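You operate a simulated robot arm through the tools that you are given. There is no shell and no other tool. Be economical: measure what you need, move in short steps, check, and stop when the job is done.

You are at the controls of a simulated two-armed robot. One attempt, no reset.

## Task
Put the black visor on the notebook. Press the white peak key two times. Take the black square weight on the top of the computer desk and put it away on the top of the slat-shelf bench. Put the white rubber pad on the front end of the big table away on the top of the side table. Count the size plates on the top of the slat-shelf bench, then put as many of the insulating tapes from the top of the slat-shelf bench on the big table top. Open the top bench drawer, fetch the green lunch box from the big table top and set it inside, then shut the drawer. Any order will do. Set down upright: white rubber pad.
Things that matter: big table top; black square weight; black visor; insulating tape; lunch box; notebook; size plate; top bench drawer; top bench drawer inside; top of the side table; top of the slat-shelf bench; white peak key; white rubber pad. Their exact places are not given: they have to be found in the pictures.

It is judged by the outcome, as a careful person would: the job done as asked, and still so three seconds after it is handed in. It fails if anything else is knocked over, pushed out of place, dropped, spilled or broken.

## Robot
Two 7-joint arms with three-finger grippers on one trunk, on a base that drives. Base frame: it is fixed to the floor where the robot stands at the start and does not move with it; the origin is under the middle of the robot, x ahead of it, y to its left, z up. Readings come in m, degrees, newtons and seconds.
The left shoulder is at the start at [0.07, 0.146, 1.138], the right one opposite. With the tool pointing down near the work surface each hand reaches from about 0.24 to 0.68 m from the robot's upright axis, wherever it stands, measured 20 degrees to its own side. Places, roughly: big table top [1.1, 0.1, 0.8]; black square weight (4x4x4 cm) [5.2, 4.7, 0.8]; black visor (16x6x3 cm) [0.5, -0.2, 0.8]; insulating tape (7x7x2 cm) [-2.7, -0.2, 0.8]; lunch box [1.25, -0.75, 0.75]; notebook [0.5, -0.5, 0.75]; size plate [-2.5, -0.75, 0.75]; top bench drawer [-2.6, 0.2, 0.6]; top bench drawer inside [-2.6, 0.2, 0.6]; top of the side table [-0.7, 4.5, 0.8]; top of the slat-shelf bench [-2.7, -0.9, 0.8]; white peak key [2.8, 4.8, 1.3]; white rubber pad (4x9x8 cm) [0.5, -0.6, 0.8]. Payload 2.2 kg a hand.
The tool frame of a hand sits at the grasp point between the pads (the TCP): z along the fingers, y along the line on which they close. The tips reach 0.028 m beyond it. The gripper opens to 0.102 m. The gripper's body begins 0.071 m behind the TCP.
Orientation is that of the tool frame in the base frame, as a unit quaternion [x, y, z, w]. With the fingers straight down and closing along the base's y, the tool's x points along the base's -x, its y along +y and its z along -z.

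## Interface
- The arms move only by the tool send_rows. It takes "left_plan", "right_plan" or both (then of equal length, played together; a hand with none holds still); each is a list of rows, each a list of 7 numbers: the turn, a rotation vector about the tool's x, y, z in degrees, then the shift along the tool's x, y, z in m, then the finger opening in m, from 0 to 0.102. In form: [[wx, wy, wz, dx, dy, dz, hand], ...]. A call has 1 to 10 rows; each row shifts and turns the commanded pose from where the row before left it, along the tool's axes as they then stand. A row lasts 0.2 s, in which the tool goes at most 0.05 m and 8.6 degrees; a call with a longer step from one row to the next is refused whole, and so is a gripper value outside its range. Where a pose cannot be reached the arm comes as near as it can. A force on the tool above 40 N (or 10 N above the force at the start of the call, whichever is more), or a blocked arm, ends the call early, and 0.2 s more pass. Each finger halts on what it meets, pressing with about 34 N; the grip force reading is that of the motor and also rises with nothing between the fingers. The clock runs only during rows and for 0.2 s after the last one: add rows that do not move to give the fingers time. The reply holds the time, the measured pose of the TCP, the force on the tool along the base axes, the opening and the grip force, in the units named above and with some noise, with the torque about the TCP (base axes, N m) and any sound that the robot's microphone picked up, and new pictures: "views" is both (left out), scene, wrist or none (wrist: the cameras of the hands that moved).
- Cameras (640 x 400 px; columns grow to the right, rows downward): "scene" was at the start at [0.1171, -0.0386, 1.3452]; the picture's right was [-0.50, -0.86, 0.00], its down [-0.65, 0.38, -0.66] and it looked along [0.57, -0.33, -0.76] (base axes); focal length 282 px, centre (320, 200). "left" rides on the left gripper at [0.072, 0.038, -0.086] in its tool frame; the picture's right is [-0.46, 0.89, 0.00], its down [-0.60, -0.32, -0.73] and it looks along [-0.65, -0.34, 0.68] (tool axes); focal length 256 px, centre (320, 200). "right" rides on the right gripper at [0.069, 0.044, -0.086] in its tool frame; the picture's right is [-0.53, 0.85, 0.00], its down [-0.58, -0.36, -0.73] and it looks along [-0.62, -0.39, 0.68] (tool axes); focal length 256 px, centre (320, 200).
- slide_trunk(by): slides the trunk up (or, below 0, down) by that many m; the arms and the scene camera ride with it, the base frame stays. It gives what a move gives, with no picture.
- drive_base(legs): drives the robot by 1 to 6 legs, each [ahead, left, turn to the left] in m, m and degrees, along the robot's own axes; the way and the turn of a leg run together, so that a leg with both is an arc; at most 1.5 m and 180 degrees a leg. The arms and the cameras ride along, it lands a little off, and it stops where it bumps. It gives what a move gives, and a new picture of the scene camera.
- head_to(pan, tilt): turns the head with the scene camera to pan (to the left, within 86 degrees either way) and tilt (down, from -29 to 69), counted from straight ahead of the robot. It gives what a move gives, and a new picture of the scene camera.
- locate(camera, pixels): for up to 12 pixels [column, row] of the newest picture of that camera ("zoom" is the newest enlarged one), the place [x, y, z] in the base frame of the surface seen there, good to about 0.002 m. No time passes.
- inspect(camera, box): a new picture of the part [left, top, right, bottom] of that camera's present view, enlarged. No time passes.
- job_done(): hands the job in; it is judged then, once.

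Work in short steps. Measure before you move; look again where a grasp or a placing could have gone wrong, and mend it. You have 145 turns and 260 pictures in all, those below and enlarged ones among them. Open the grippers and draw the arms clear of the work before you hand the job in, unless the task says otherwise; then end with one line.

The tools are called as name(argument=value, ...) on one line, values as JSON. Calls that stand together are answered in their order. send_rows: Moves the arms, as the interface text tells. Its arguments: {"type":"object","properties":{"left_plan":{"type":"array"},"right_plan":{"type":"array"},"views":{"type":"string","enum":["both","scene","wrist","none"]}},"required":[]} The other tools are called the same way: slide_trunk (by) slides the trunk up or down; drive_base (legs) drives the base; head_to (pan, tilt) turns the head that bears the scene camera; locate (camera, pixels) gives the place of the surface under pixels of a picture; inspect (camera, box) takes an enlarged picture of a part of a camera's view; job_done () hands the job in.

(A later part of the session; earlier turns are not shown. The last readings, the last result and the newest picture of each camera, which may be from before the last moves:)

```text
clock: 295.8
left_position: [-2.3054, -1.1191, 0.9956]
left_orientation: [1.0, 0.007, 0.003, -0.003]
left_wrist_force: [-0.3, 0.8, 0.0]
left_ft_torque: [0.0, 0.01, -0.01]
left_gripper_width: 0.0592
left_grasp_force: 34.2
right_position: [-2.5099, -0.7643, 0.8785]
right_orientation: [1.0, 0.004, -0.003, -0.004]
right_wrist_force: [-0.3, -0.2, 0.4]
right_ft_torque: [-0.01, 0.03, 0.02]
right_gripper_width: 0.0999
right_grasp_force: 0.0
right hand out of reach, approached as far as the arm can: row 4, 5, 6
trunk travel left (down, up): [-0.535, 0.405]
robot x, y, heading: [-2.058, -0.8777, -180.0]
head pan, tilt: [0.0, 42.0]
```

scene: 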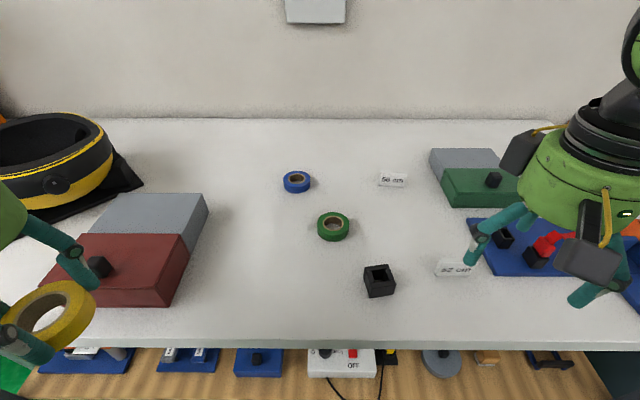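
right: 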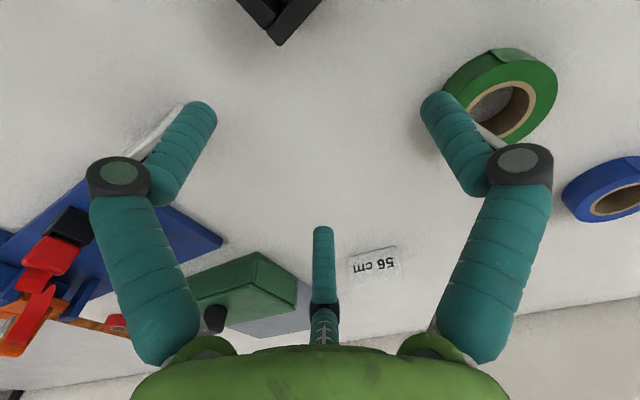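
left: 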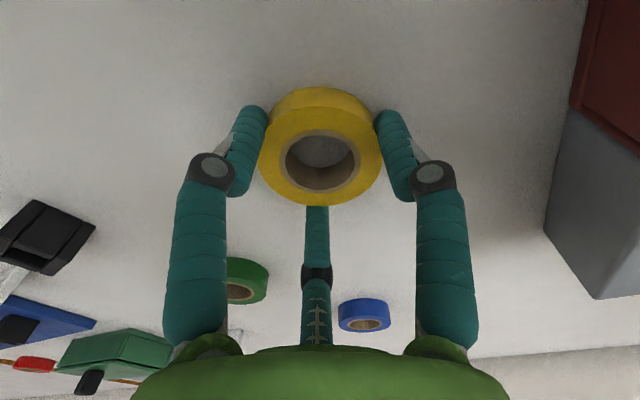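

Inboard reach limit again. I'll lift slightly and shift the base 0.13 m left and 0.03 m ahead.

send_rows(right_plan=[[0, 0, 0, 0, 0, -0.04, 0.1], [0, 0, 0, 0.03, 0, 0, 0.1]], views="none")

drive_base(legs=[[0.03, 0.13, 0]])

```text
clock: 296.4
left_position: [-2.3041, -1.1188, 0.9961]
left_orientation: [1.0, 0.008, 0.003, -0.005]
left_wrist_force: [0.1, -0.6, -0.1]
left_ft_torque: [0.0, 0.06, 0.01]
left_gripper_width: 0.059
left_grasp_force: 33.6
right_position: [-2.4795, -0.7653, 0.9194]
right_orientation: [1.0, 0.003, -0.004, -0.004]
right_wrist_force: [0.3, -0.1, 0.7]
right_ft_torque: [0.0, 0.02, 0.02]
right_gripper_width: 0.0999
right_grasp_force: 0.1
trunk travel left (down, up): [-0.535, 0.405]
robot x, y, heading: [-2.0553, -0.8819, -179.5]
head pan, tilt: [0.0, 42.0]
```

```text
clock: 297.7
left_position: [-2.3352, -1.2454, 0.9966]
left_orientation: [1.0, 0.006, 0.003, -0.004]
left_wrist_force: [-0.4, 0.5, 0.4]
left_ft_torque: [0.02, 0.0, -0.03]
left_gripper_width: 0.0592
left_grasp_force: 33.9
right_position: [-2.5107, -0.8924, 0.9179]
right_orientation: [1.0, 0.002, -0.002, -0.004]
right_wrist_force: [0.1, 0.8, -0.2]
right_ft_torque: [0.0, 0.01, 0.02]
right_gripper_width: 0.0999
right_grasp_force: 0.1
trunk travel left (down, up): [-0.535, 0.405]
robot x, y, heading: [-2.0886, -1.0088, -179.7]
head pan, tilt: [0.0, 42.0]
```

scene: 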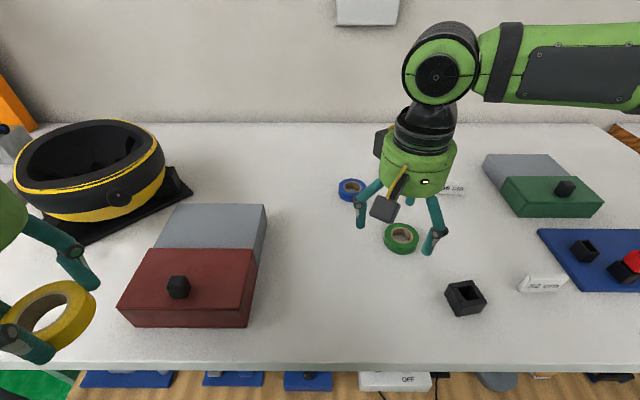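

Fine-positioning over the green tape at (-2.563,-0.857), then checking.

send_rows(right_plan=[[0, 0, 0, -0.026, -0.0177, 0, 0.1], [0, 0, 0, -0.026, -0.0177, 0, 0.1], [0, 0, 0, 0, 0, 0.02, 0.1], [0, 0, 0, 0, 0, 0, 0.1]], views="wrist")

```text
clock: 298.7
left_position: [-2.3346, -1.2464, 0.9973]
left_orientation: [1.0, 0.006, 0.004, -0.004]
left_wrist_force: [0.4, 0.1, -0.6]
left_ft_torque: [0.01, 0.0, 0.02]
left_gripper_width: 0.0589
left_grasp_force: 34.1
right_position: [-2.563, -0.8576, 0.8981]
right_orientation: [1.0, 0.002, -0.002, -0.003]
right_wrist_force: [0.5, -0.2, -0.1]
right_ft_torque: [-0.02, -0.03, -0.04]
right_gripper_width: 0.1001
right_grasp_force: 0.1
trunk travel left (down, up): [-0.535, 0.405]
robot x, y, heading: [-2.0874, -1.008, -179.7]
head pan, tilt: [0.0, 42.0]
```

right: 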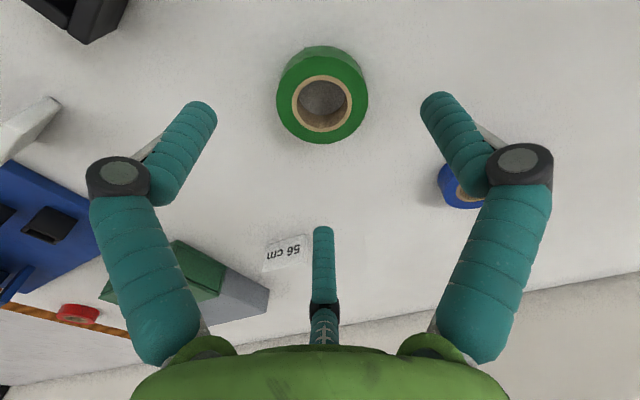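

Well centred (tape hole at (322,103)). Descending 0.066 m and closing.

send_rows(right_plan=[[0, 0, 0, 0, 0, 0.033, 0.1], [0, 0, 0, 0, 0, 0.033, 0.1], [0, 0, 0, 0, 0, 0, 0.09], [0, 0, 0, 0, 0, 0, 0.075], [0, 0, 0, 0, 0, 0, 0.065], [0, 0, 0, 0, 0, 0, 0.055], [0, 0, 0, 0, 0, 0, 0.05], [0, 0, 0, 0, 0, 0, 0.05], [0, 0, 0, 0, 0, -0.03, 0.05], [0, 0, 0, 0, 0, -0.04, 0.05]], views="wrist")

```text
clock: 300.9
left_position: [-2.3344, -1.2465, 0.9974]
left_orientation: [1.0, 0.006, 0.003, -0.004]
left_wrist_force: [-0.1, 0.3, -0.9]
left_ft_torque: [-0.02, 0.02, -0.03]
left_gripper_width: 0.0587
left_grasp_force: 34.3
right_position: [-2.5622, -0.8584, 0.903]
right_orientation: [1.0, 0.002, -0.003, -0.003]
right_wrist_force: [0.8, 0.1, 0.1]
right_ft_torque: [-0.03, 0.0, -0.02]
right_gripper_width: 0.0582
right_grasp_force: 33.7
trunk travel left (down, up): [-0.535, 0.405]
robot x, y, heading: [-2.0875, -1.0074, -180.0]
head pan, tilt: [0.0, 42.0]
```

right: 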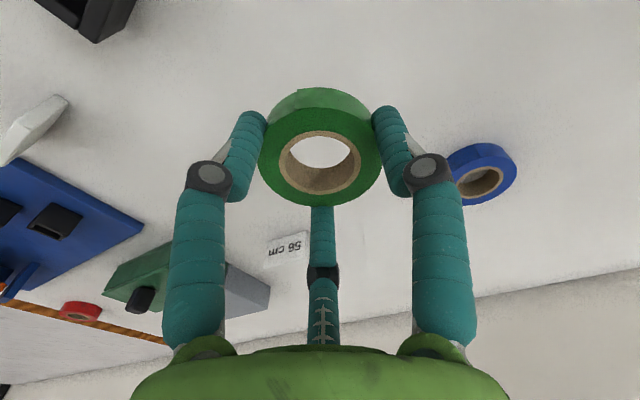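

Both tapes are held. Retracting the right hand, and raising the trunk for one look behind the helmet for any further size plate.

send_rows(right_plan=[[0, 0, 0, 0, 0, -0.045, 0.05], [0, 0, 0, 0, 0, -0.045, 0.05], [0, 0, 0, 0.045, 0, 0, 0.05], [0, 0, 0, 0.045, 0, 0, 0.05], [0, 0, 0, 0.045, -0.01, 0, 0.05], [0, 0, 0, 0.045, -0.01, 0, 0.05]], views="none")

slide_trunk(by=0.38)

head_to(pan=18, tilt=42)

```text
clock: 302.3
left_position: [-2.3341, -1.2455, 0.9969]
left_orientation: [1.0, 0.006, 0.003, -0.004]
left_wrist_force: [0.5, -0.5, -0.6]
left_ft_torque: [-0.03, 0.01, -0.01]
left_gripper_width: 0.059
left_grasp_force: 34.0
right_position: [-2.3798, -0.8361, 0.9935]
right_orientation: [1.0, 0.002, -0.004, -0.003]
right_wrist_force: [0.6, 0.4, -0.7]
right_ft_torque: [0.01, 0.03, 0.01]
right_gripper_width: 0.0585
right_grasp_force: 34.2
trunk travel left (down, up): [-0.535, 0.405]
robot x, y, heading: [-2.0852, -1.0085, -180.0]
head pan, tilt: [0.0, 42.0]
```

```text
clock: 306.0
left_position: [-2.3357, -1.2463, 1.3761]
left_orientation: [1.0, 0.006, 0.003, -0.004]
left_wrist_force: [-0.1, 0.1, -0.7]
left_ft_torque: [0.02, -0.04, -0.05]
left_gripper_width: 0.0591
left_grasp_force: 34.4
right_position: [-2.3815, -0.8361, 1.3744]
right_orientation: [1.0, 0.002, -0.003, -0.003]
right_wrist_force: [-0.1, 0.7, -0.4]
right_ft_torque: [-0.03, -0.01, -0.02]
right_gripper_width: 0.0581
right_grasp_force: 34.3
trunk travel left (down, up): [-0.915, 0.025]
robot x, y, heading: [-2.0934, -1.0079, -179.8]
head pan, tilt: [0.0, 42.0]
```

```text
clock: 306.8
left_position: [-2.3348, -1.2458, 1.3775]
left_orientation: [1.0, 0.006, 0.004, -0.004]
left_wrist_force: [-0.4, 0.8, 0.1]
left_ft_torque: [0.02, 0.01, 0.02]
left_gripper_width: 0.0585
left_grasp_force: 33.7
right_position: [-2.3813, -0.8351, 1.3734]
right_orientation: [1.0, 0.001, -0.003, -0.003]
right_wrist_force: [0.2, -0.1, 0.0]
right_ft_torque: [0.0, 0.0, 0.01]
right_gripper_width: 0.0584
right_grasp_force: 33.9
trunk travel left (down, up): [-0.915, 0.025]
robot x, y, heading: [-2.0886, -1.0069, -179.7]
head pan, tilt: [18.0, 42.0]
```

scene: 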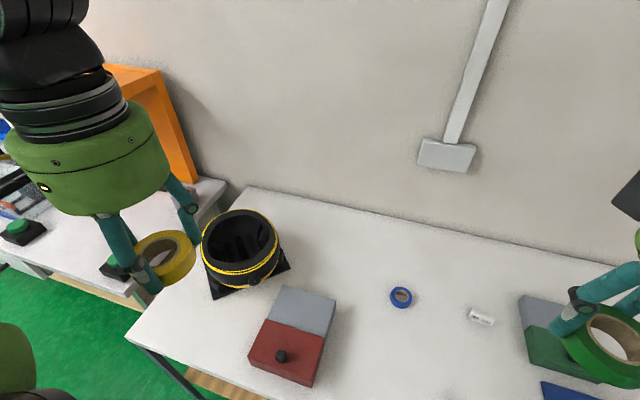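

No further plates: the count is two, and I hold two tapes. Driving back to the big table's front with both.

drive_base(legs=[[-0.8, 0, 0], [0, 0, 179.8], [1.2, 0.63, 0]])

slide_trunk(by=-0.36)

head_to(pan=0, tilt=42)

```text
clock: 325.0
left_position: [0.084, -0.0087, 1.3769]
left_orientation: [-0.043, 0.999, -0.003, -0.003]
left_wrist_force: [-0.3, -1.0, -0.3]
left_ft_torque: [0.03, 0.0, 0.01]
left_gripper_width: 0.0587
left_grasp_force: 34.2
right_position: [0.1599, -0.4129, 1.3743]
right_orientation: [-0.037, 0.999, -0.003, 0.003]
right_wrist_force: [-0.4, -0.8, 0.5]
right_ft_torque: [-0.03, 0.0, -0.02]
right_gripper_width: 0.0583
right_grasp_force: 34.2
trunk travel left (down, up): [-0.915, 0.025]
robot x, y, heading: [-0.1478, -0.2614, 4.6]
head pan, tilt: [18.0, 42.0]
```

scene: 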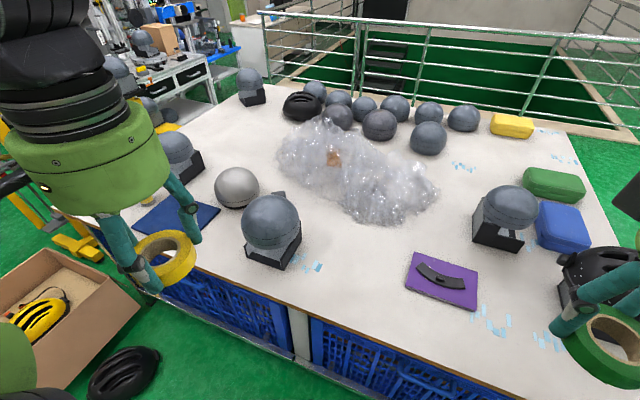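

```text
clock: 328.5
left_position: [0.0865, -0.0078, 1.0167]
left_orientation: [-0.042, 0.999, -0.004, -0.003]
left_wrist_force: [0.6, 0.7, -0.4]
left_ft_torque: [0.0, 0.02, 0.0]
left_gripper_width: 0.0584
left_grasp_force: 33.8
right_position: [0.1603, -0.4142, 1.0137]
right_orientation: [-0.038, 0.999, -0.003, 0.003]
right_wrist_force: [-0.6, 0.4, -0.1]
right_ft_torque: [0.02, 0.05, 0.01]
right_gripper_width: 0.0581
right_grasp_force: 34.0
trunk travel left (down, up): [-0.555, 0.385]
robot x, y, heading: [-0.1444, -0.2631, 4.6]
head pan, tilt: [18.0, 42.0]
```

```text
clock: 329.3
left_position: [0.0863, -0.0073, 1.0171]
left_orientation: [-0.042, 0.999, -0.004, -0.003]
left_wrist_force: [0.1, -0.4, 0.4]
left_ft_torque: [-0.02, 0.03, -0.01]
left_gripper_width: 0.0588
left_grasp_force: 33.6
right_position: [0.1615, -0.4139, 1.0129]
right_orientation: [-0.038, 0.999, -0.003, 0.003]
right_wrist_force: [0.5, 0.7, 0.4]
right_ft_torque: [-0.01, -0.01, 0.02]
right_gripper_width: 0.0584
right_grasp_force: 33.9
trunk travel left (down, up): [-0.555, 0.385]
robot x, y, heading: [-0.1442, -0.2654, 4.6]
head pan, tilt: [0.0, 42.0]
```

scene: 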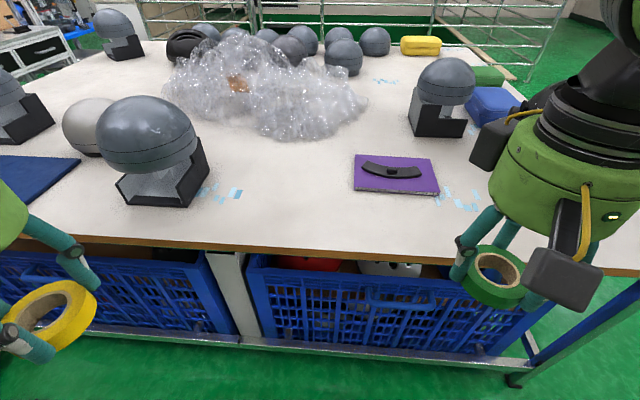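

The visor is still on the notebook. Squaring up to about (0.0,-0.38) so the left tape goes to (0.45,-0.14) and the right one to (0.44,-0.60), both free areas.

drive_base(legs=[[0.14, -0.12, -4.6]])

```text
clock: 330.8
left_position: [0.2513, -0.1383, 1.0166]
left_orientation: [-0.001, 1.0, -0.003, -0.004]
left_wrist_force: [-0.2, 0.1, -0.2]
left_ft_torque: [0.04, 0.01, -0.01]
left_gripper_width: 0.0583
left_grasp_force: 34.1
right_position: [0.2932, -0.5481, 1.0137]
right_orientation: [0.003, 1.0, -0.004, 0.003]
right_wrist_force: [-0.5, -0.2, -1.1]
right_ft_torque: [-0.02, -0.04, 0.03]
right_gripper_width: 0.0584
right_grasp_force: 34.1
trunk travel left (down, up): [-0.555, 0.385]
robot x, y, heading: [0.0002, -0.3723, -0.4]
head pan, tilt: [0.0, 42.0]
```

scene: 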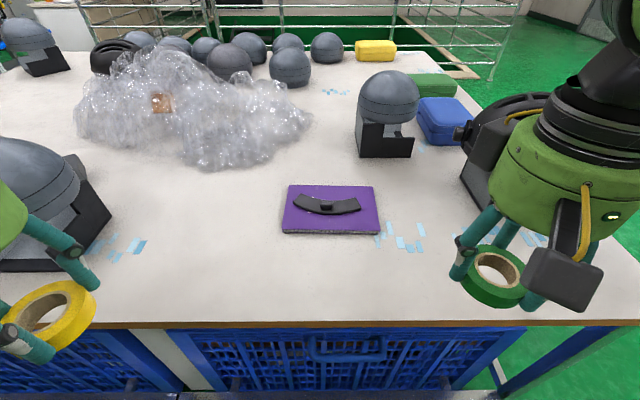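

Moving both hands over their spots and down to just above the surface.

send_rows(left_plan=[[0, 0, 0, -0.04, -0.0024, 0, 0.05], [0, 0, 0, -0.04, -0.0024, 0, 0.05], [0, 0, 0, -0.04, -0.0024, 0, 0.05], [0, 0, 0, -0.04, -0.0024, 0, 0.05], [0, 0, 0, -0.04, -0.0024, 0, 0.05], [0, 0, 0, 0, 0, 0.045, 0.05], [0, 0, 0, 0, 0, 0.045, 0.05], [0, 0, 0, 0, 0, 0.045, 0.05], [0, 0, 0, 0, 0, 0.045, 0.05], [0, 0, 0, 0, 0, 0.015, 0.05]], right_plan=[[0, 0, 0, -0.0294, -0.0104, 0, 0.05], [0, 0, 0, -0.0294, -0.0104, 0, 0.05], [0, 0, 0, -0.0294, -0.0104, 0, 0.05], [0, 0, 0, -0.0294, -0.0104, 0, 0.05], [0, 0, 0, -0.0294, -0.0104, 0, 0.05], [0, 0, 0, 0, 0, 0.045, 0.05], [0, 0, 0, 0, 0, 0.045, 0.05], [0, 0, 0, 0, 0, 0.045, 0.05], [0, 0, 0, 0, 0, 0.045, 0.05], [0, 0, 0, 0, 0, 0.013, 0.05]], views="scene")

```text
clock: 333.0
left_position: [0.4544, -0.1541, 0.8213]
left_orientation: [-0.001, 1.0, -0.004, -0.003]
left_wrist_force: [0.1, -0.1, 0.4]
left_ft_torque: [0.01, 0.01, -0.01]
left_gripper_width: 0.0585
left_grasp_force: 34.0
right_position: [0.4414, -0.6043, 0.82]
right_orientation: [0.004, 1.0, -0.004, 0.003]
right_wrist_force: [0.2, 0.3, 0.3]
right_ft_torque: [0.03, -0.03, -0.02]
right_gripper_width: 0.0585
right_grasp_force: 33.7
trunk travel left (down, up): [-0.555, 0.385]
robot x, y, heading: [0.0036, -0.3743, -0.6]
head pan, tilt: [0.0, 42.0]
```

scene: 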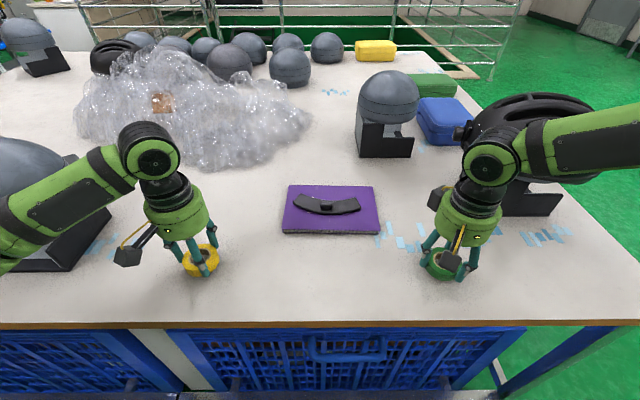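

Lowering the last ~7 mm, releasing both and lifting.

send_rows(left_plan=[[0, 0, 0, 0, 0, 0.0075, 0.05], [0, 0, 0, 0, 0, 0, 0.05], [0, 0, 0, 0, 0, 0, 0.07], [0, 0, 0, 0, 0, 0, 0.09], [0, 0, 0, 0, 0, 0, 0.1], [0, 0, 0, 0, 0, -0.04, 0.1], [0, 0, 0, 0, 0, -0.045, 0.1], [0, 0, 0, 0, 0, -0.045, 0.1], [0, 0, 0, 0.04, 0, -0.02, 0.1], [0, 0, 0, 0.045, 0, 0, 0.1]], right_plan=[[0, 0, 0, 0, 0, 0.0065, 0.05], [0, 0, 0, 0, 0, 0, 0.05], [0, 0, 0, 0, 0, 0, 0.07], [0, 0, 0, 0, 0, 0, 0.09], [0, 0, 0, 0, 0, 0, 0.1], [0, 0, 0, 0, 0, -0.04, 0.1], [0, 0, 0, 0, 0, -0.045, 0.1], [0, 0, 0, 0, 0, -0.045, 0.1], [0, 0, 0, 0.04, 0, -0.02, 0.1], [0, 0, 0, 0.045, 0, 0, 0.1]], views="scene")

```text
clock: 335.2
left_position: [0.3682, -0.1485, 0.9657]
left_orientation: [0.0, 1.0, -0.004, -0.003]
left_wrist_force: [-0.6, -0.7, 0.3]
left_ft_torque: [0.02, -0.04, 0.02]
left_gripper_width: 0.0999
left_grasp_force: 0.0
right_position: [0.3479, -0.6027, 0.9654]
right_orientation: [0.004, 1.0, -0.004, 0.005]
right_wrist_force: [-0.3, -0.4, 0.5]
right_ft_torque: [0.02, -0.06, 0.02]
right_gripper_width: 0.0998
right_grasp_force: 0.0
trunk travel left (down, up): [-0.555, 0.385]
robot x, y, heading: [-0.001, -0.3724, -0.3]
head pan, tilt: [0.0, 42.0]
```

scene: 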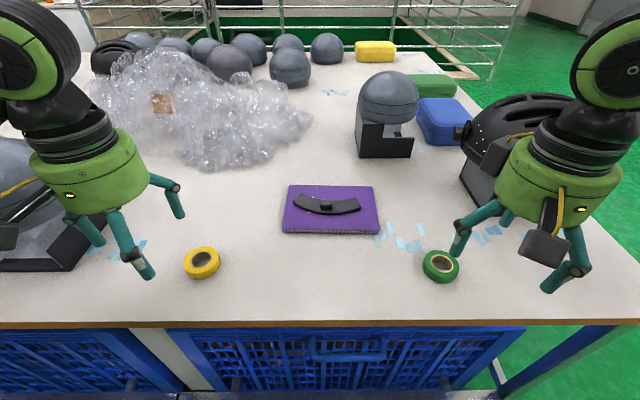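

Both tapes are on the table. Now the drawer: driving to face the drawer unit, left hand about in line with the top handle (y≈0.17).

drive_base(legs=[[-0.6, 0, 0], [0, 0, 179.8], [0.95, -0.66, 0]])

head_to(pan=10, tilt=35)

```text
clock: 351.4
left_position: [-1.9158, 0.0252, 0.9634]
left_orientation: [1.0, 0.022, 0.003, -0.004]
left_wrist_force: [0.3, 0.7, 0.5]
left_ft_torque: [-0.02, 0.02, 0.0]
left_gripper_width: 0.0998
left_grasp_force: 0.1
right_position: [-1.917, 0.4793, 0.9644]
right_orientation: [1.0, 0.019, -0.003, -0.003]
right_wrist_force: [-0.1, 0.5, 0.1]
right_ft_torque: [0.0, 0.03, 0.01]
right_gripper_width: 0.1001
right_grasp_force: 0.0
trunk travel left (down, up): [-0.555, 0.385]
robot x, y, heading: [-1.5556, 0.2675, -178.0]
head pan, tilt: [0.0, 42.0]
```

scene: 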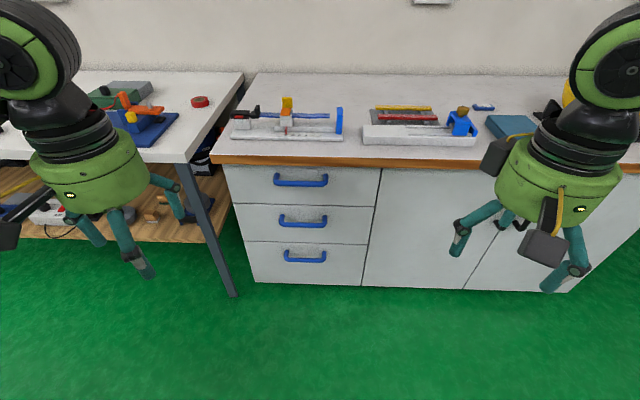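

```text
clock: 352.2
left_position: [-1.9171, 0.0271, 0.9634]
left_orientation: [1.0, 0.023, 0.003, -0.003]
left_wrist_force: [0.4, 0.7, -0.6]
left_ft_torque: [0.0, 0.03, 0.0]
left_gripper_width: 0.0999
left_grasp_force: 0.0
right_position: [-1.917, 0.479, 0.9625]
right_orientation: [1.0, 0.019, -0.002, -0.003]
right_wrist_force: [0.4, 0.8, 0.3]
right_ft_torque: [0.01, 0.0, -0.05]
right_gripper_width: 0.1002
right_grasp_force: 0.1
trunk travel left (down, up): [-0.555, 0.385]
robot x, y, heading: [-1.555, 0.2654, -177.7]
head pan, tilt: [10.0, 35.0]
```

scene: 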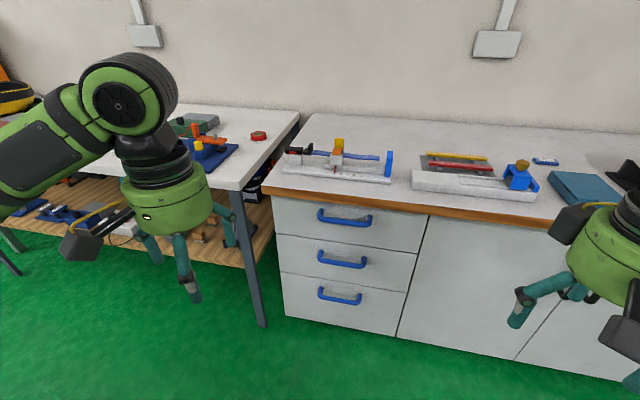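

Measuring the top drawer and its handle.

locate(camera="scene", pixels=[[345, 221], [345, 215], [325, 217], [367, 221], [345, 232], [272, 200], [425, 218], [345, 205], [345, 245], [275, 238], [320, 210], [370, 225]])

inspect(camera="scene", box=[260, 180, 440, 260])

```text
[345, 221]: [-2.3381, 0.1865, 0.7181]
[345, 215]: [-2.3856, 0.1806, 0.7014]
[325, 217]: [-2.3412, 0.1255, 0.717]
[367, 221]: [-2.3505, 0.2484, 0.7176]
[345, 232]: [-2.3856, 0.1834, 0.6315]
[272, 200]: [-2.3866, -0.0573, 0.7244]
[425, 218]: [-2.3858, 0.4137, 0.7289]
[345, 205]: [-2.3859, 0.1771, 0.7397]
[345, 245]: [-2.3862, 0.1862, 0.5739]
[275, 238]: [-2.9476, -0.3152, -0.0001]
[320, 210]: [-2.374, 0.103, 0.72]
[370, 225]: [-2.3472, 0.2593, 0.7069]
```

```text
3.56 times, centred on (350, 220) of scene
```

zoom: 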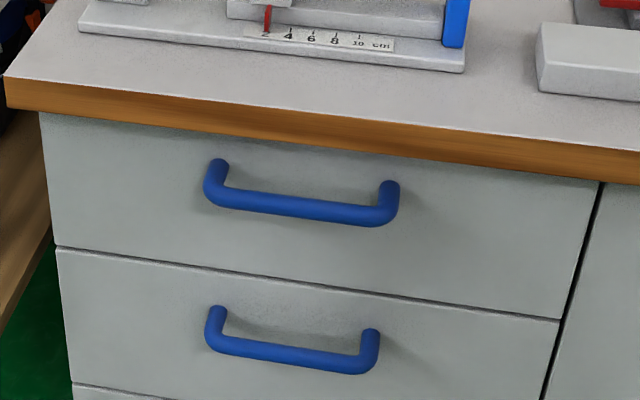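

Handle bar centre ≈(-2.345, 0.18, 0.712), drawer face x=-2.386. I'll use the right hand: shift the base so the handle is to its right, then yaw the right hand by 85° as before.

drive_base(legs=[[0.15, 0.23, -2.2]])

send_rows(right_plan=[[0, 0, 8.5, 0, 0, 0, 0.1], [0, 0, 8.5, 0, 0, 0, 0.1], [0, 0, 8.5, 0, 0, 0, 0.1], [0, 0, 8.5, 0, 0, 0, 0.1], [0, 0, 8.5, 0, 0, 0, 0.1], [0, 0, 8.5, 0, 0, 0, 0.1], [0, 0, 8.5, 0, 0, 0, 0.1], [0, 0, 8.5, 0, 0, 0, 0.1], [0, 0, 8.5, 0, 0, 0, 0.1], [0, 0, 8.5, 0, 0, 0, 0.1]], views="none")

```text
clock: 354.1
left_position: [-2.0678, -0.1898, 0.9639]
left_orientation: [1.0, 0.003, 0.004, -0.004]
left_wrist_force: [0.3, 0.6, 0.2]
left_ft_torque: [-0.01, 0.0, 0.01]
left_gripper_width: 0.1
left_grasp_force: 0.2
right_position: [-2.0512, 0.2647, 0.963]
right_orientation: [1.0, -0.001, -0.002, -0.004]
right_wrist_force: [0.4, -0.5, -0.5]
right_ft_torque: [0.0, -0.03, 0.01]
right_gripper_width: 0.1001
right_grasp_force: 0.1
trunk travel left (down, up): [-0.555, 0.385]
robot x, y, heading: [-1.7032, 0.0415, 180.0]
head pan, tilt: [10.0, 35.0]
```

scene: 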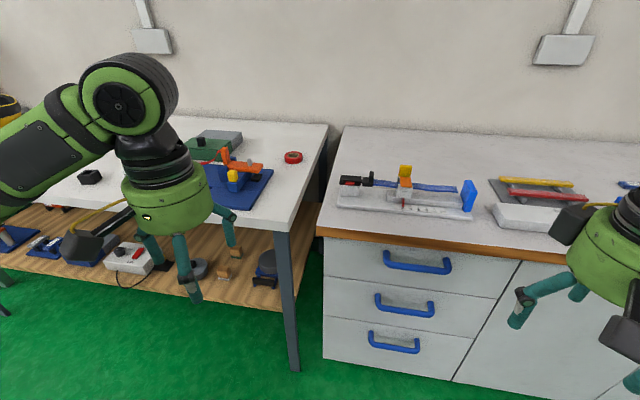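

```text
clock: 356.3
left_position: [-2.0697, -0.1884, 0.9641]
left_orientation: [1.0, 0.003, 0.004, -0.003]
left_wrist_force: [-0.3, 0.0, 0.7]
left_ft_torque: [-0.01, 0.0, -0.01]
left_gripper_width: 0.0998
left_grasp_force: 0.0
right_position: [-2.0505, 0.2645, 0.9648]
right_orientation: [0.735, -0.678, -0.004, 0.0]
right_wrist_force: [0.4, 0.0, 0.7]
right_ft_torque: [0.02, -0.04, -0.05]
right_gripper_width: 0.0999
right_grasp_force: 0.0
trunk travel left (down, up): [-0.555, 0.385]
robot x, y, heading: [-1.7027, 0.036, 180.0]
head pan, tilt: [10.0, 35.0]
```

Finishing the yaw, moving ahead 0.12 m, then pitching the right hand up to point at the drawer.

send_rows(right_plan=[[0, 0, 4.6, 0, 0, 0, 0.1], [0, 0, 0, 0, 0.04, 0, 0.1], [0, 0, 0, 0, 0.04, 0, 0.1], [0, 0, 0, 0, 0.04, 0, 0.1], [-8.5, 0, 0, 0, 0, 0, 0.08], [-8.5, 0, 0, 0, 0, 0, 0.08], [-8.5, 0, 0, 0, 0, 0, 0.08], [-8.5, 0, 0, 0, 0, 0, 0.08], [-8.5, 0, 0, 0, 0, 0, 0.08]], views="scene")

```text
clock: 358.3
left_position: [-2.069, -0.188, 0.9633]
left_orientation: [1.0, 0.002, 0.002, -0.002]
left_wrist_force: [1.0, 0.3, -0.1]
left_ft_torque: [-0.05, -0.02, -0.01]
left_gripper_width: 0.0998
left_grasp_force: 0.0
right_position: [-2.1726, 0.266, 0.9657]
right_orientation: [0.661, -0.656, -0.259, 0.258]
right_wrist_force: [-1.1, 1.4, 0.1]
right_ft_torque: [-0.03, 0.04, 0.03]
right_gripper_width: 0.0799
right_grasp_force: 0.0
trunk travel left (down, up): [-0.555, 0.385]
robot x, y, heading: [-1.7015, 0.038, 180.0]
head pan, tilt: [10.0, 35.0]
```

scene: 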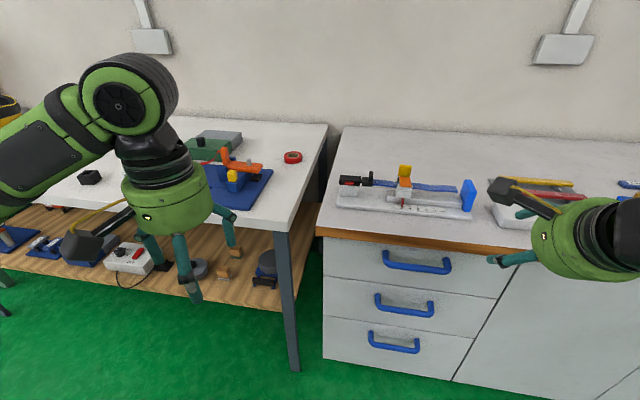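

Half pitched without trouble; completing the 90° pitch.

send_rows(right_plan=[[-8.5, 0, 0, 0, 0, 0, 0.08], [-8.5, 0, 0, 0, 0, 0, 0.08], [-8.5, 0, 0, 0, 0, 0, 0.08], [-8.5, 0, 0, 0, 0, 0, 0.08], [-8.5, 0, 0, 0, 0, 0, 0.08], [-5, 0, 0, 0, 0, 0, 0.08], [0, 0, 0, 0, 0, 0, 0.08]], views="both")

```text
clock: 359.9
left_position: [-2.0697, -0.189, 0.9626]
left_orientation: [1.0, 0.003, 0.004, -0.004]
left_wrist_force: [-0.8, 0.4, 0.6]
left_ft_torque: [-0.02, 0.0, 0.0]
left_gripper_width: 0.1001
left_grasp_force: 0.0
right_position: [-2.1965, 0.3453, 1.0506]
right_orientation: [0.506, -0.495, -0.501, 0.498]
right_wrist_force: [0.8, 0.1, -0.9]
right_ft_torque: [0.01, 0.04, 0.01]
right_gripper_width: 0.0801
right_grasp_force: 0.0
right hand out of reach, approached as far as the arm can: row 2, 3, 4, 5, 6
trunk travel left (down, up): [-0.555, 0.385]
robot x, y, heading: [-1.701, 0.037, 179.5]
head pan, tilt: [10.0, 35.0]
```

scene: 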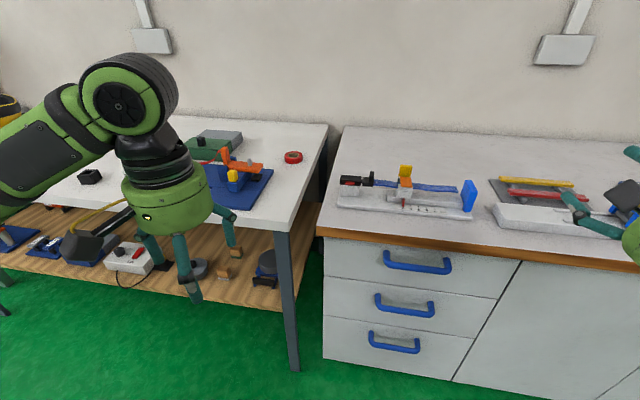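
right: 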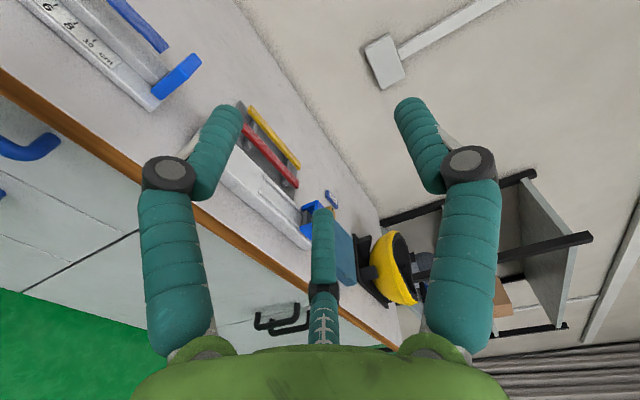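

The hand points at the cabinet. I'll lower the trunk 0.22 m, then bring the hand down and across to the handle's line.

slide_trunk(by=-0.22)

send_rows(right_plan=[[0, 0, 0, 0.03, -0.03, 0, 0.08], [0, 0, 0, 0.03, -0.03, 0, 0.08], [0, 0, 0, 0.03, -0.03, 0, 0.08], [0, 0, 0, 0.03, -0.028, 0, 0.08], [0, 0, 0, 0.03, 0, 0, 0.08], [0, 0, 0, 0.015, 0, 0, 0.08]], views="both")

```text
clock: 362.2
left_position: [-2.0679, -0.1882, 0.7425]
left_orientation: [1.0, 0.002, 0.003, -0.003]
left_wrist_force: [0.4, -0.3, -0.2]
left_ft_torque: [-0.01, 0.02, -0.03]
left_gripper_width: 0.0999
left_grasp_force: 0.1
right_position: [-2.1954, 0.345, 0.8303]
right_orientation: [0.506, -0.495, -0.501, 0.498]
right_wrist_force: [0.2, -0.1, -0.2]
right_ft_torque: [0.01, -0.01, 0.04]
right_gripper_width: 0.0801
right_grasp_force: 0.1
trunk travel left (down, up): [-0.335, 0.605]
robot x, y, heading: [-1.7036, 0.0381, 179.8]
head pan, tilt: [10.0, 35.0]
```

```text
clock: 363.6
left_position: [-2.0685, -0.1881, 0.7429]
left_orientation: [1.0, 0.003, 0.003, -0.003]
left_wrist_force: [0.8, -0.6, -0.5]
left_ft_torque: [0.0, 0.02, 0.04]
left_gripper_width: 0.0997
left_grasp_force: 0.1
right_position: [-2.2015, 0.3155, 0.851]
right_orientation: [0.509, -0.495, -0.501, 0.496]
right_wrist_force: [0.2, -0.5, 0.3]
right_ft_torque: [0.02, -0.02, 0.01]
right_gripper_width: 0.0801
right_grasp_force: 0.2
right hand out of reach, approached as far as the arm can: row 1, 2, 3, 4, 5, 6
trunk travel left (down, up): [-0.335, 0.605]
robot x, y, heading: [-1.7004, 0.0382, 179.8]
head pan, tilt: [10.0, 35.0]
```

scene: 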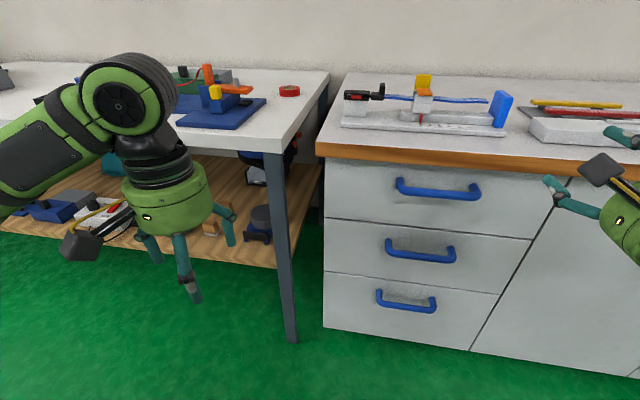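
right: 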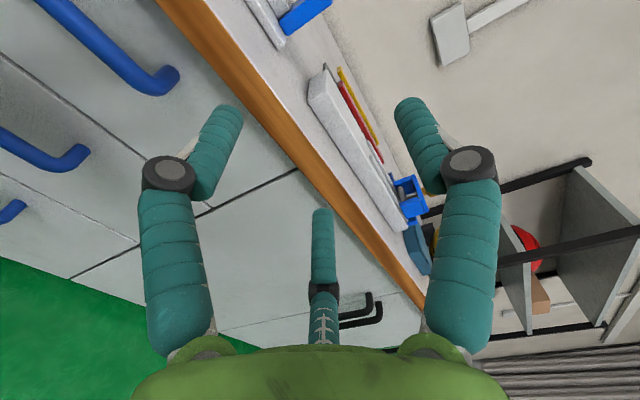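

The arm sits at its limit, so I'll position the hand with the body instead: lower the trunk 0.14 m and shift the base 0.135 m left, then check.

slide_trunk(by=-0.139)

drive_base(legs=[[0.03, 0.135, 0]])

inspect(camera="right", box=[100, 0, 540, 275])

```text
clock: 365.3
left_position: [-2.0686, -0.1889, 0.6048]
left_orientation: [1.0, 0.002, 0.003, -0.003]
left_wrist_force: [-0.2, -0.1, -0.1]
left_ft_torque: [0.01, 0.0, 0.0]
left_gripper_width: 0.0999
left_grasp_force: 0.1
right_position: [-2.2021, 0.3161, 0.7124]
right_orientation: [0.508, -0.494, -0.501, 0.497]
right_wrist_force: [0.4, 0.1, 0.6]
right_ft_torque: [0.02, 0.0, 0.01]
right_gripper_width: 0.0797
right_grasp_force: 0.1
trunk travel left (down, up): [-0.196, 0.744]
robot x, y, heading: [-1.6991, 0.039, 179.8]
head pan, tilt: [10.0, 35.0]
```

```text
clock: 366.6
left_position: [-2.097, -0.3227, 0.604]
left_orientation: [1.0, 0.003, 0.004, -0.003]
left_wrist_force: [0.4, -0.9, 1.1]
left_ft_torque: [-0.01, -0.03, 0.02]
left_gripper_width: 0.1001
left_grasp_force: 0.0
right_position: [-2.2318, 0.1826, 0.7128]
right_orientation: [0.509, -0.495, -0.499, 0.497]
right_wrist_force: [0.4, 0.2, 0.3]
right_ft_torque: [-0.02, -0.01, -0.02]
right_gripper_width: 0.0797
right_grasp_force: 0.1
trunk travel left (down, up): [-0.196, 0.744]
robot x, y, heading: [-1.7276, -0.0972, -180.0]
head pan, tilt: [10.0, 35.0]
```

scene: 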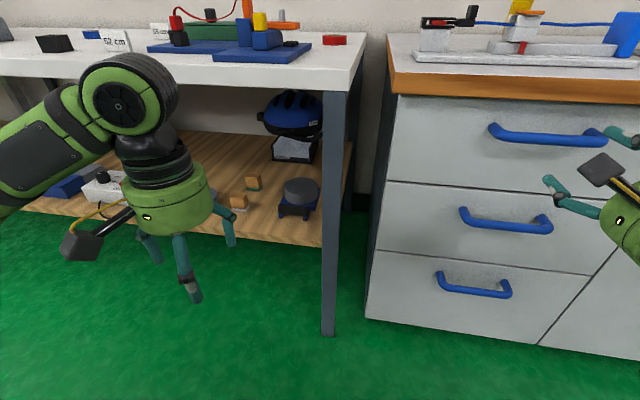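

```text
1.45 times, centred on (320, 138) of right
```

zoom: 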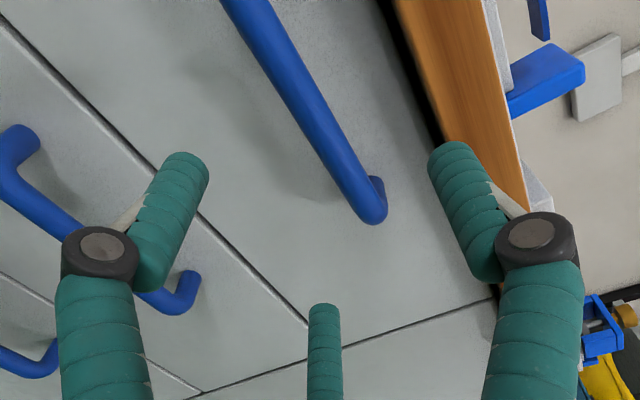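

I'll re-measure the bar from this lower viewpoint before closing in.

locate(camera="scene", pixels=[[547, 130], [547, 136], [547, 141], [520, 134], [575, 139], [547, 100], [547, 93], [493, 130], [604, 140]])

inspect(camera="scene", box=[460, 70, 640, 220])

```text
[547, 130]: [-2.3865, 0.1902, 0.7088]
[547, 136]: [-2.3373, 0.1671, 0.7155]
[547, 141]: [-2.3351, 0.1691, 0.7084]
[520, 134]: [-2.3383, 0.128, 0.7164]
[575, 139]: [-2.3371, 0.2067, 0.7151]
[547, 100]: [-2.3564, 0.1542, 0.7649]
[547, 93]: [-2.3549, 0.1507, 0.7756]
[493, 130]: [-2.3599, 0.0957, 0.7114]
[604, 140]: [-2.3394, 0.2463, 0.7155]
```

```text
2.67 times, centred on (550, 145) of scene
```

zoom: 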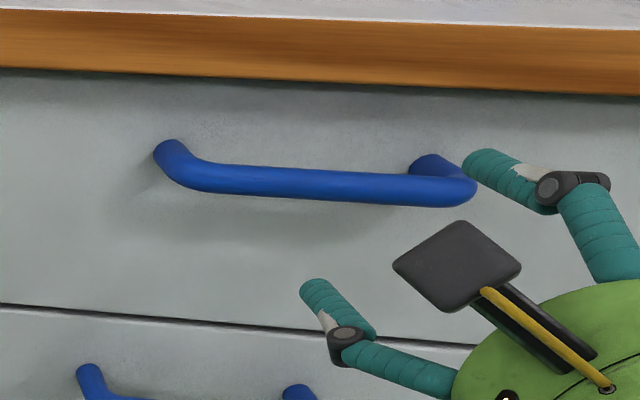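

Bar centre ≈(-2.343, 0.175, 0.710), counter underside z≈0.757. Narrowing to 0.05 and driving 0.085 m ahead, then the last bit with the arm.

send_rows(right_plan=[[0, 0, 0, 0, 0, 0, 0.065], [0, 0, 0, 0, 0, 0, 0.052], [0, 0, 0, 0, 0, 0, 0.052]], views="none")

drive_base(legs=[[0.08, 0, 0]])

inspect(camera="right", box=[160, 0, 480, 200])

```text
clock: 367.4
left_position: [-2.0971, -0.323, 0.6031]
left_orientation: [1.0, 0.004, 0.004, -0.004]
left_wrist_force: [0.2, -0.6, 0.5]
left_ft_torque: [0.0, 0.01, 0.0]
left_gripper_width: 0.0997
left_grasp_force: 0.0
right_position: [-2.2317, 0.1823, 0.7131]
right_orientation: [0.509, -0.493, -0.5, 0.498]
right_wrist_force: [-0.3, -0.7, -0.4]
right_ft_torque: [-0.02, 0.02, 0.02]
right_gripper_width: 0.0521
right_grasp_force: 0.0
trunk travel left (down, up): [-0.196, 0.744]
robot x, y, heading: [-1.727, -0.0972, -180.1]
head pan, tilt: [10.0, 35.0]
```

```text
clock: 368.4
left_position: [-2.1768, -0.3227, 0.6048]
left_orientation: [1.0, 0.004, 0.003, -0.004]
left_wrist_force: [0.8, -0.1, 0.9]
left_ft_torque: [-0.01, 0.0, 0.04]
left_gripper_width: 0.1001
left_grasp_force: 0.1
right_position: [-2.3107, 0.1806, 0.7118]
right_orientation: [0.509, -0.495, -0.498, 0.497]
right_wrist_force: [0.3, -0.1, -2.2]
right_ft_torque: [-0.08, -0.07, -0.03]
right_gripper_width: 0.0528
right_grasp_force: 0.4
trunk travel left (down, up): [-0.196, 0.744]
robot x, y, heading: [-1.8087, -0.0934, -179.6]
head pan, tilt: [10.0, 35.0]
```

scene: 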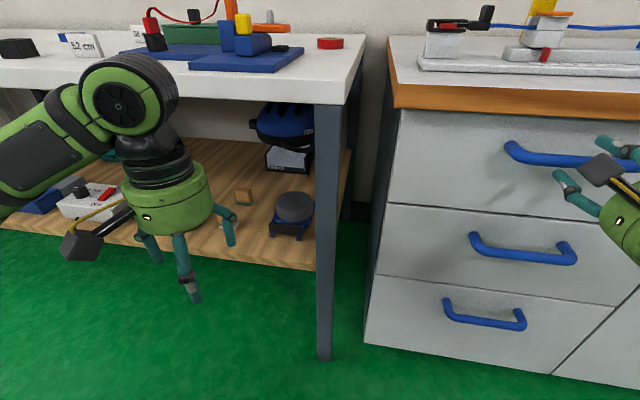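

```text
2.00 times, centred on (320, 100) of right
```

zoom: 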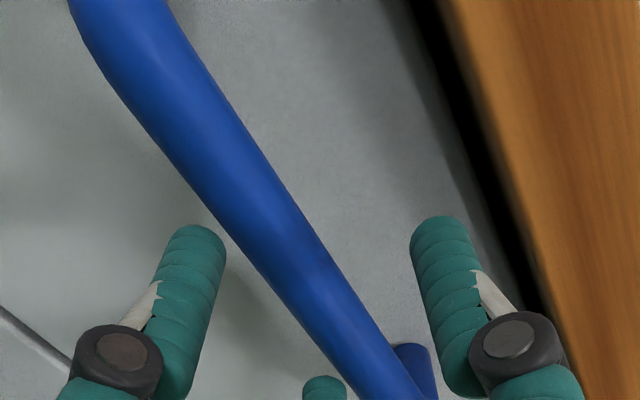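

The lower finger pair is very near the bar's underside. I'll lower the trunk 5 mm and open to 0.058, then advance with the arm.

slide_trunk(by=-0.005)

send_rows(right_plan=[[0, 0, 0, 0, 0, 0, 0.058], [0, 0, 0, 0, 0, 0.012, 0.058], [0, 0, 0, 0, 0, 0.012, 0.058], [0, 0, 0, 0, 0, 0.008, 0.058], [0, 0, 0, 0, 0, 0, 0.058]], views="wrist")

```text
clock: 369.0
left_position: [-2.1759, -0.324, 0.5995]
left_orientation: [1.0, 0.004, 0.004, -0.003]
left_wrist_force: [0.2, 0.5, -0.8]
left_ft_torque: [0.02, -0.02, 0.01]
left_gripper_width: 0.0999
left_grasp_force: 0.1
right_position: [-2.3121, 0.1815, 0.7064]
right_orientation: [0.51, -0.494, -0.5, 0.497]
right_wrist_force: [-0.4, -0.4, 0.4]
right_ft_torque: [0.02, 0.0, 0.0]
right_gripper_width: 0.0519
right_grasp_force: 0.2
trunk travel left (down, up): [-0.191, 0.749]
robot x, y, heading: [-1.8072, -0.0928, -179.8]
head pan, tilt: [10.0, 35.0]
```

```text
clock: 370.2
left_position: [-2.1769, -0.3242, 0.6009]
left_orientation: [1.0, 0.004, 0.003, -0.004]
left_wrist_force: [0.4, -0.7, -0.3]
left_ft_torque: [0.06, -0.01, 0.02]
left_gripper_width: 0.0998
left_grasp_force: 0.1
right_position: [-2.3417, 0.1847, 0.7103]
right_orientation: [0.512, -0.494, -0.498, 0.496]
right_wrist_force: [0.0, 0.5, 0.5]
right_ft_torque: [0.02, 0.03, 0.01]
right_gripper_width: 0.0581
right_grasp_force: 0.1
right hand out of reach, approached as far as the arm can: row 3
trunk travel left (down, up): [-0.191, 0.749]
robot x, y, heading: [-1.8037, -0.0952, -180.1]
head pan, tilt: [10.0, 35.0]
```

right: 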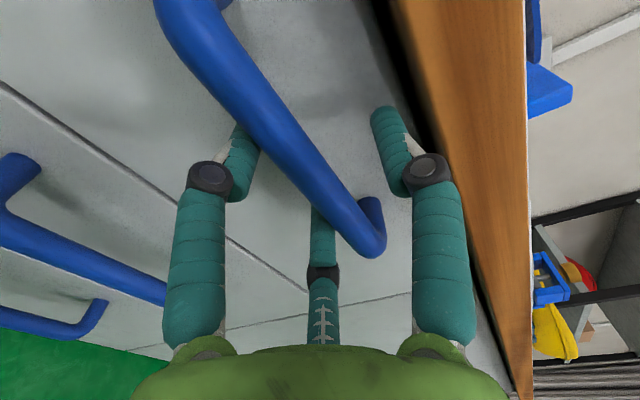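

The bar lies between the fingers without contact. Closing on it.

send_rows(right_plan=[[0, 0, 0, 0, 0, 0, 0.045], [0, 0, 0, 0, 0, 0, 0.03], [0, 0, 0, 0, 0, 0, 0.015], [0, 0, 0, 0, 0, 0, 0.005], [0, 0, 0, 0, 0, 0, 0.005]], views="wrist")

```text
clock: 371.4
left_position: [-2.1769, -0.3224, 0.5999]
left_orientation: [1.0, 0.005, 0.004, -0.001]
left_wrist_force: [0.1, -0.3, 0.4]
left_ft_torque: [0.0, -0.02, 0.04]
left_gripper_width: 0.0996
left_grasp_force: 0.1
right_position: [-2.3432, 0.1851, 0.7031]
right_orientation: [0.513, -0.5, -0.495, 0.493]
right_wrist_force: [6.5, 8.7, -24.8]
right_ft_torque: [-1.1, 0.01, -0.69]
right_gripper_width: 0.0266
right_grasp_force: 45.1
trunk travel left (down, up): [-0.191, 0.749]
robot x, y, heading: [-1.8073, -0.0948, -179.8]
head pan, tilt: [10.0, 35.0]
```

right: 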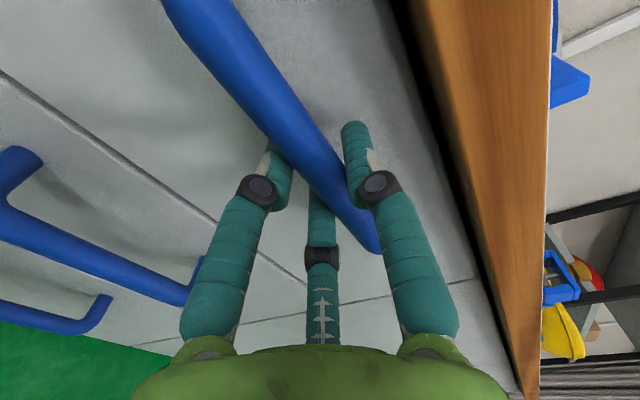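

Gripped on the bar. Pulling the drawer open by driving back.

drive_base(legs=[[-0.15, 0, 0], [-0.17, 0, 0]])

```text
clock: 373.8
left_position: [-1.8526, -0.3203, 0.5992]
left_orientation: [1.0, 0.004, 0.005, -0.002]
left_wrist_force: [0.1, -1.1, -0.3]
left_ft_torque: [0.06, 0.01, 0.02]
left_gripper_width: 0.1002
left_grasp_force: 0.1
right_position: [-2.0193, 0.1865, 0.7034]
right_orientation: [0.514, -0.499, -0.494, 0.493]
right_wrist_force: [-0.6, 6.6, -23.1]
right_ft_torque: [-1.36, -0.08, -0.6]
right_gripper_width: 0.0264
right_grasp_force: 45.3
trunk travel left (down, up): [-0.191, 0.749]
robot x, y, heading: [-1.4836, -0.0943, -180.1]
head pan, tilt: [10.0, 35.0]
```

scene: 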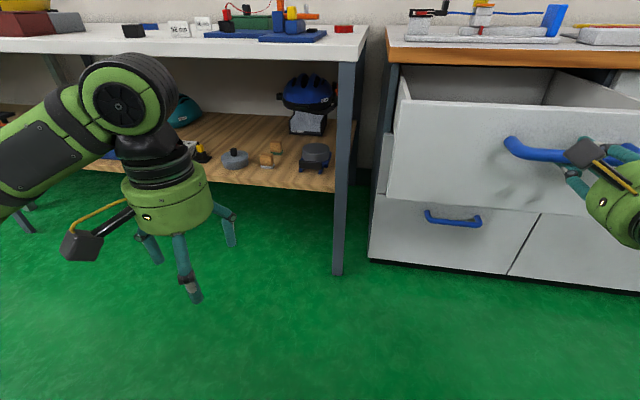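

The drawer is open about 0.32 m and empty as far as visible. Releasing and backing off.

send_rows(right_plan=[[0, 0, 0, 0, 0, 0, 0.03], [0, 0, 0, 0, 0, 0, 0.045], [0, 0, 0, 0, 0, 0, 0.058], [0, 0, 0, 0, 0, 0, 0.058]], views="none")

drive_base(legs=[[-0.2, 0, 0]])

slide_trunk(by=0.42)

head_to(pan=-22, tilt=35)

```text
clock: 374.8
left_position: [-1.8516, -0.3221, 0.5986]
left_orientation: [1.0, 0.004, 0.003, -0.004]
left_wrist_force: [0.4, 0.2, 0.2]
left_ft_torque: [0.0, 0.0, -0.01]
left_gripper_width: 0.0999
left_grasp_force: 0.1
right_position: [-2.0162, 0.1853, 0.7082]
right_orientation: [0.514, -0.498, -0.495, 0.493]
right_wrist_force: [-0.1, 0.7, 0.5]
right_ft_torque: [-0.02, -0.03, 0.03]
right_gripper_width: 0.058
right_grasp_force: 0.0
trunk travel left (down, up): [-0.191, 0.749]
robot x, y, heading: [-1.4839, -0.095, -179.9]
head pan, tilt: [10.0, 35.0]
```

```text
clock: 376.4
left_position: [-1.6509, -0.3223, 0.5992]
left_orientation: [1.0, 0.004, 0.004, -0.004]
left_wrist_force: [-0.4, 0.0, 0.2]
left_ft_torque: [0.0, -0.01, -0.03]
left_gripper_width: 0.0999
left_grasp_force: 0.1
right_position: [-1.8166, 0.1851, 0.7083]
right_orientation: [0.514, -0.498, -0.495, 0.494]
right_wrist_force: [-0.6, -1.0, -0.4]
right_ft_torque: [0.03, 0.03, 0.0]
right_gripper_width: 0.0576
right_grasp_force: 0.0
trunk travel left (down, up): [-0.191, 0.749]
robot x, y, heading: [-1.281, -0.0915, -179.6]
head pan, tilt: [10.0, 35.0]
```

scene: 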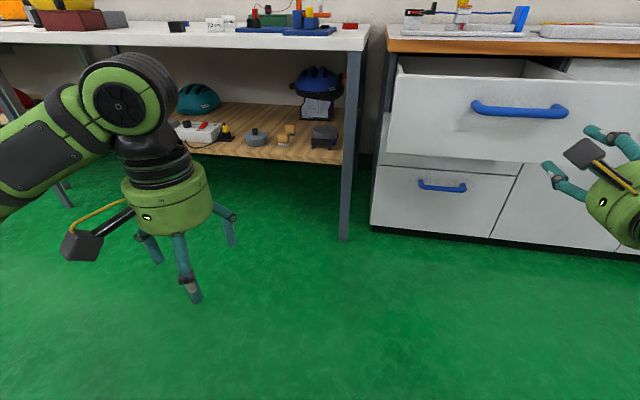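

```text
refused: 0.42 is not a number from -0.4 to 0.4
```

```text
clock: 377.4
left_position: [-1.6516, -0.3216, 0.5995]
left_orientation: [1.0, 0.004, 0.004, -0.004]
left_wrist_force: [0.3, 0.4, -0.3]
left_ft_torque: [-0.05, 0.03, 0.0]
left_gripper_width: 0.1002
left_grasp_force: 0.1
right_position: [-1.8181, 0.1839, 0.7067]
right_orientation: [0.514, -0.497, -0.496, 0.493]
right_wrist_force: [-0.1, 0.5, -0.7]
right_ft_torque: [0.03, 0.0, -0.01]
right_gripper_width: 0.0581
right_grasp_force: 0.1
trunk travel left (down, up): [-0.191, 0.749]
robot x, y, heading: [-1.2853, -0.0942, -179.9]
head pan, tilt: [-22.0, 35.0]
```

scene: 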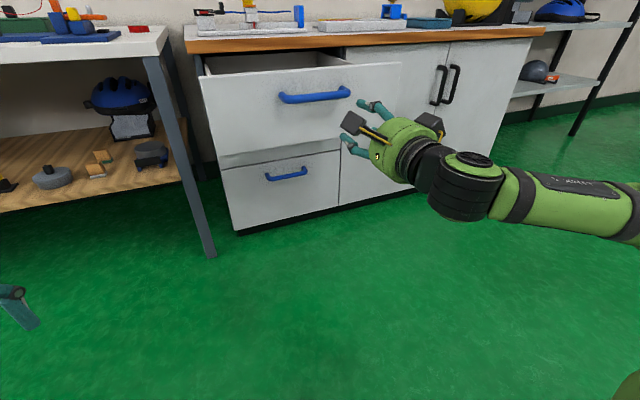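

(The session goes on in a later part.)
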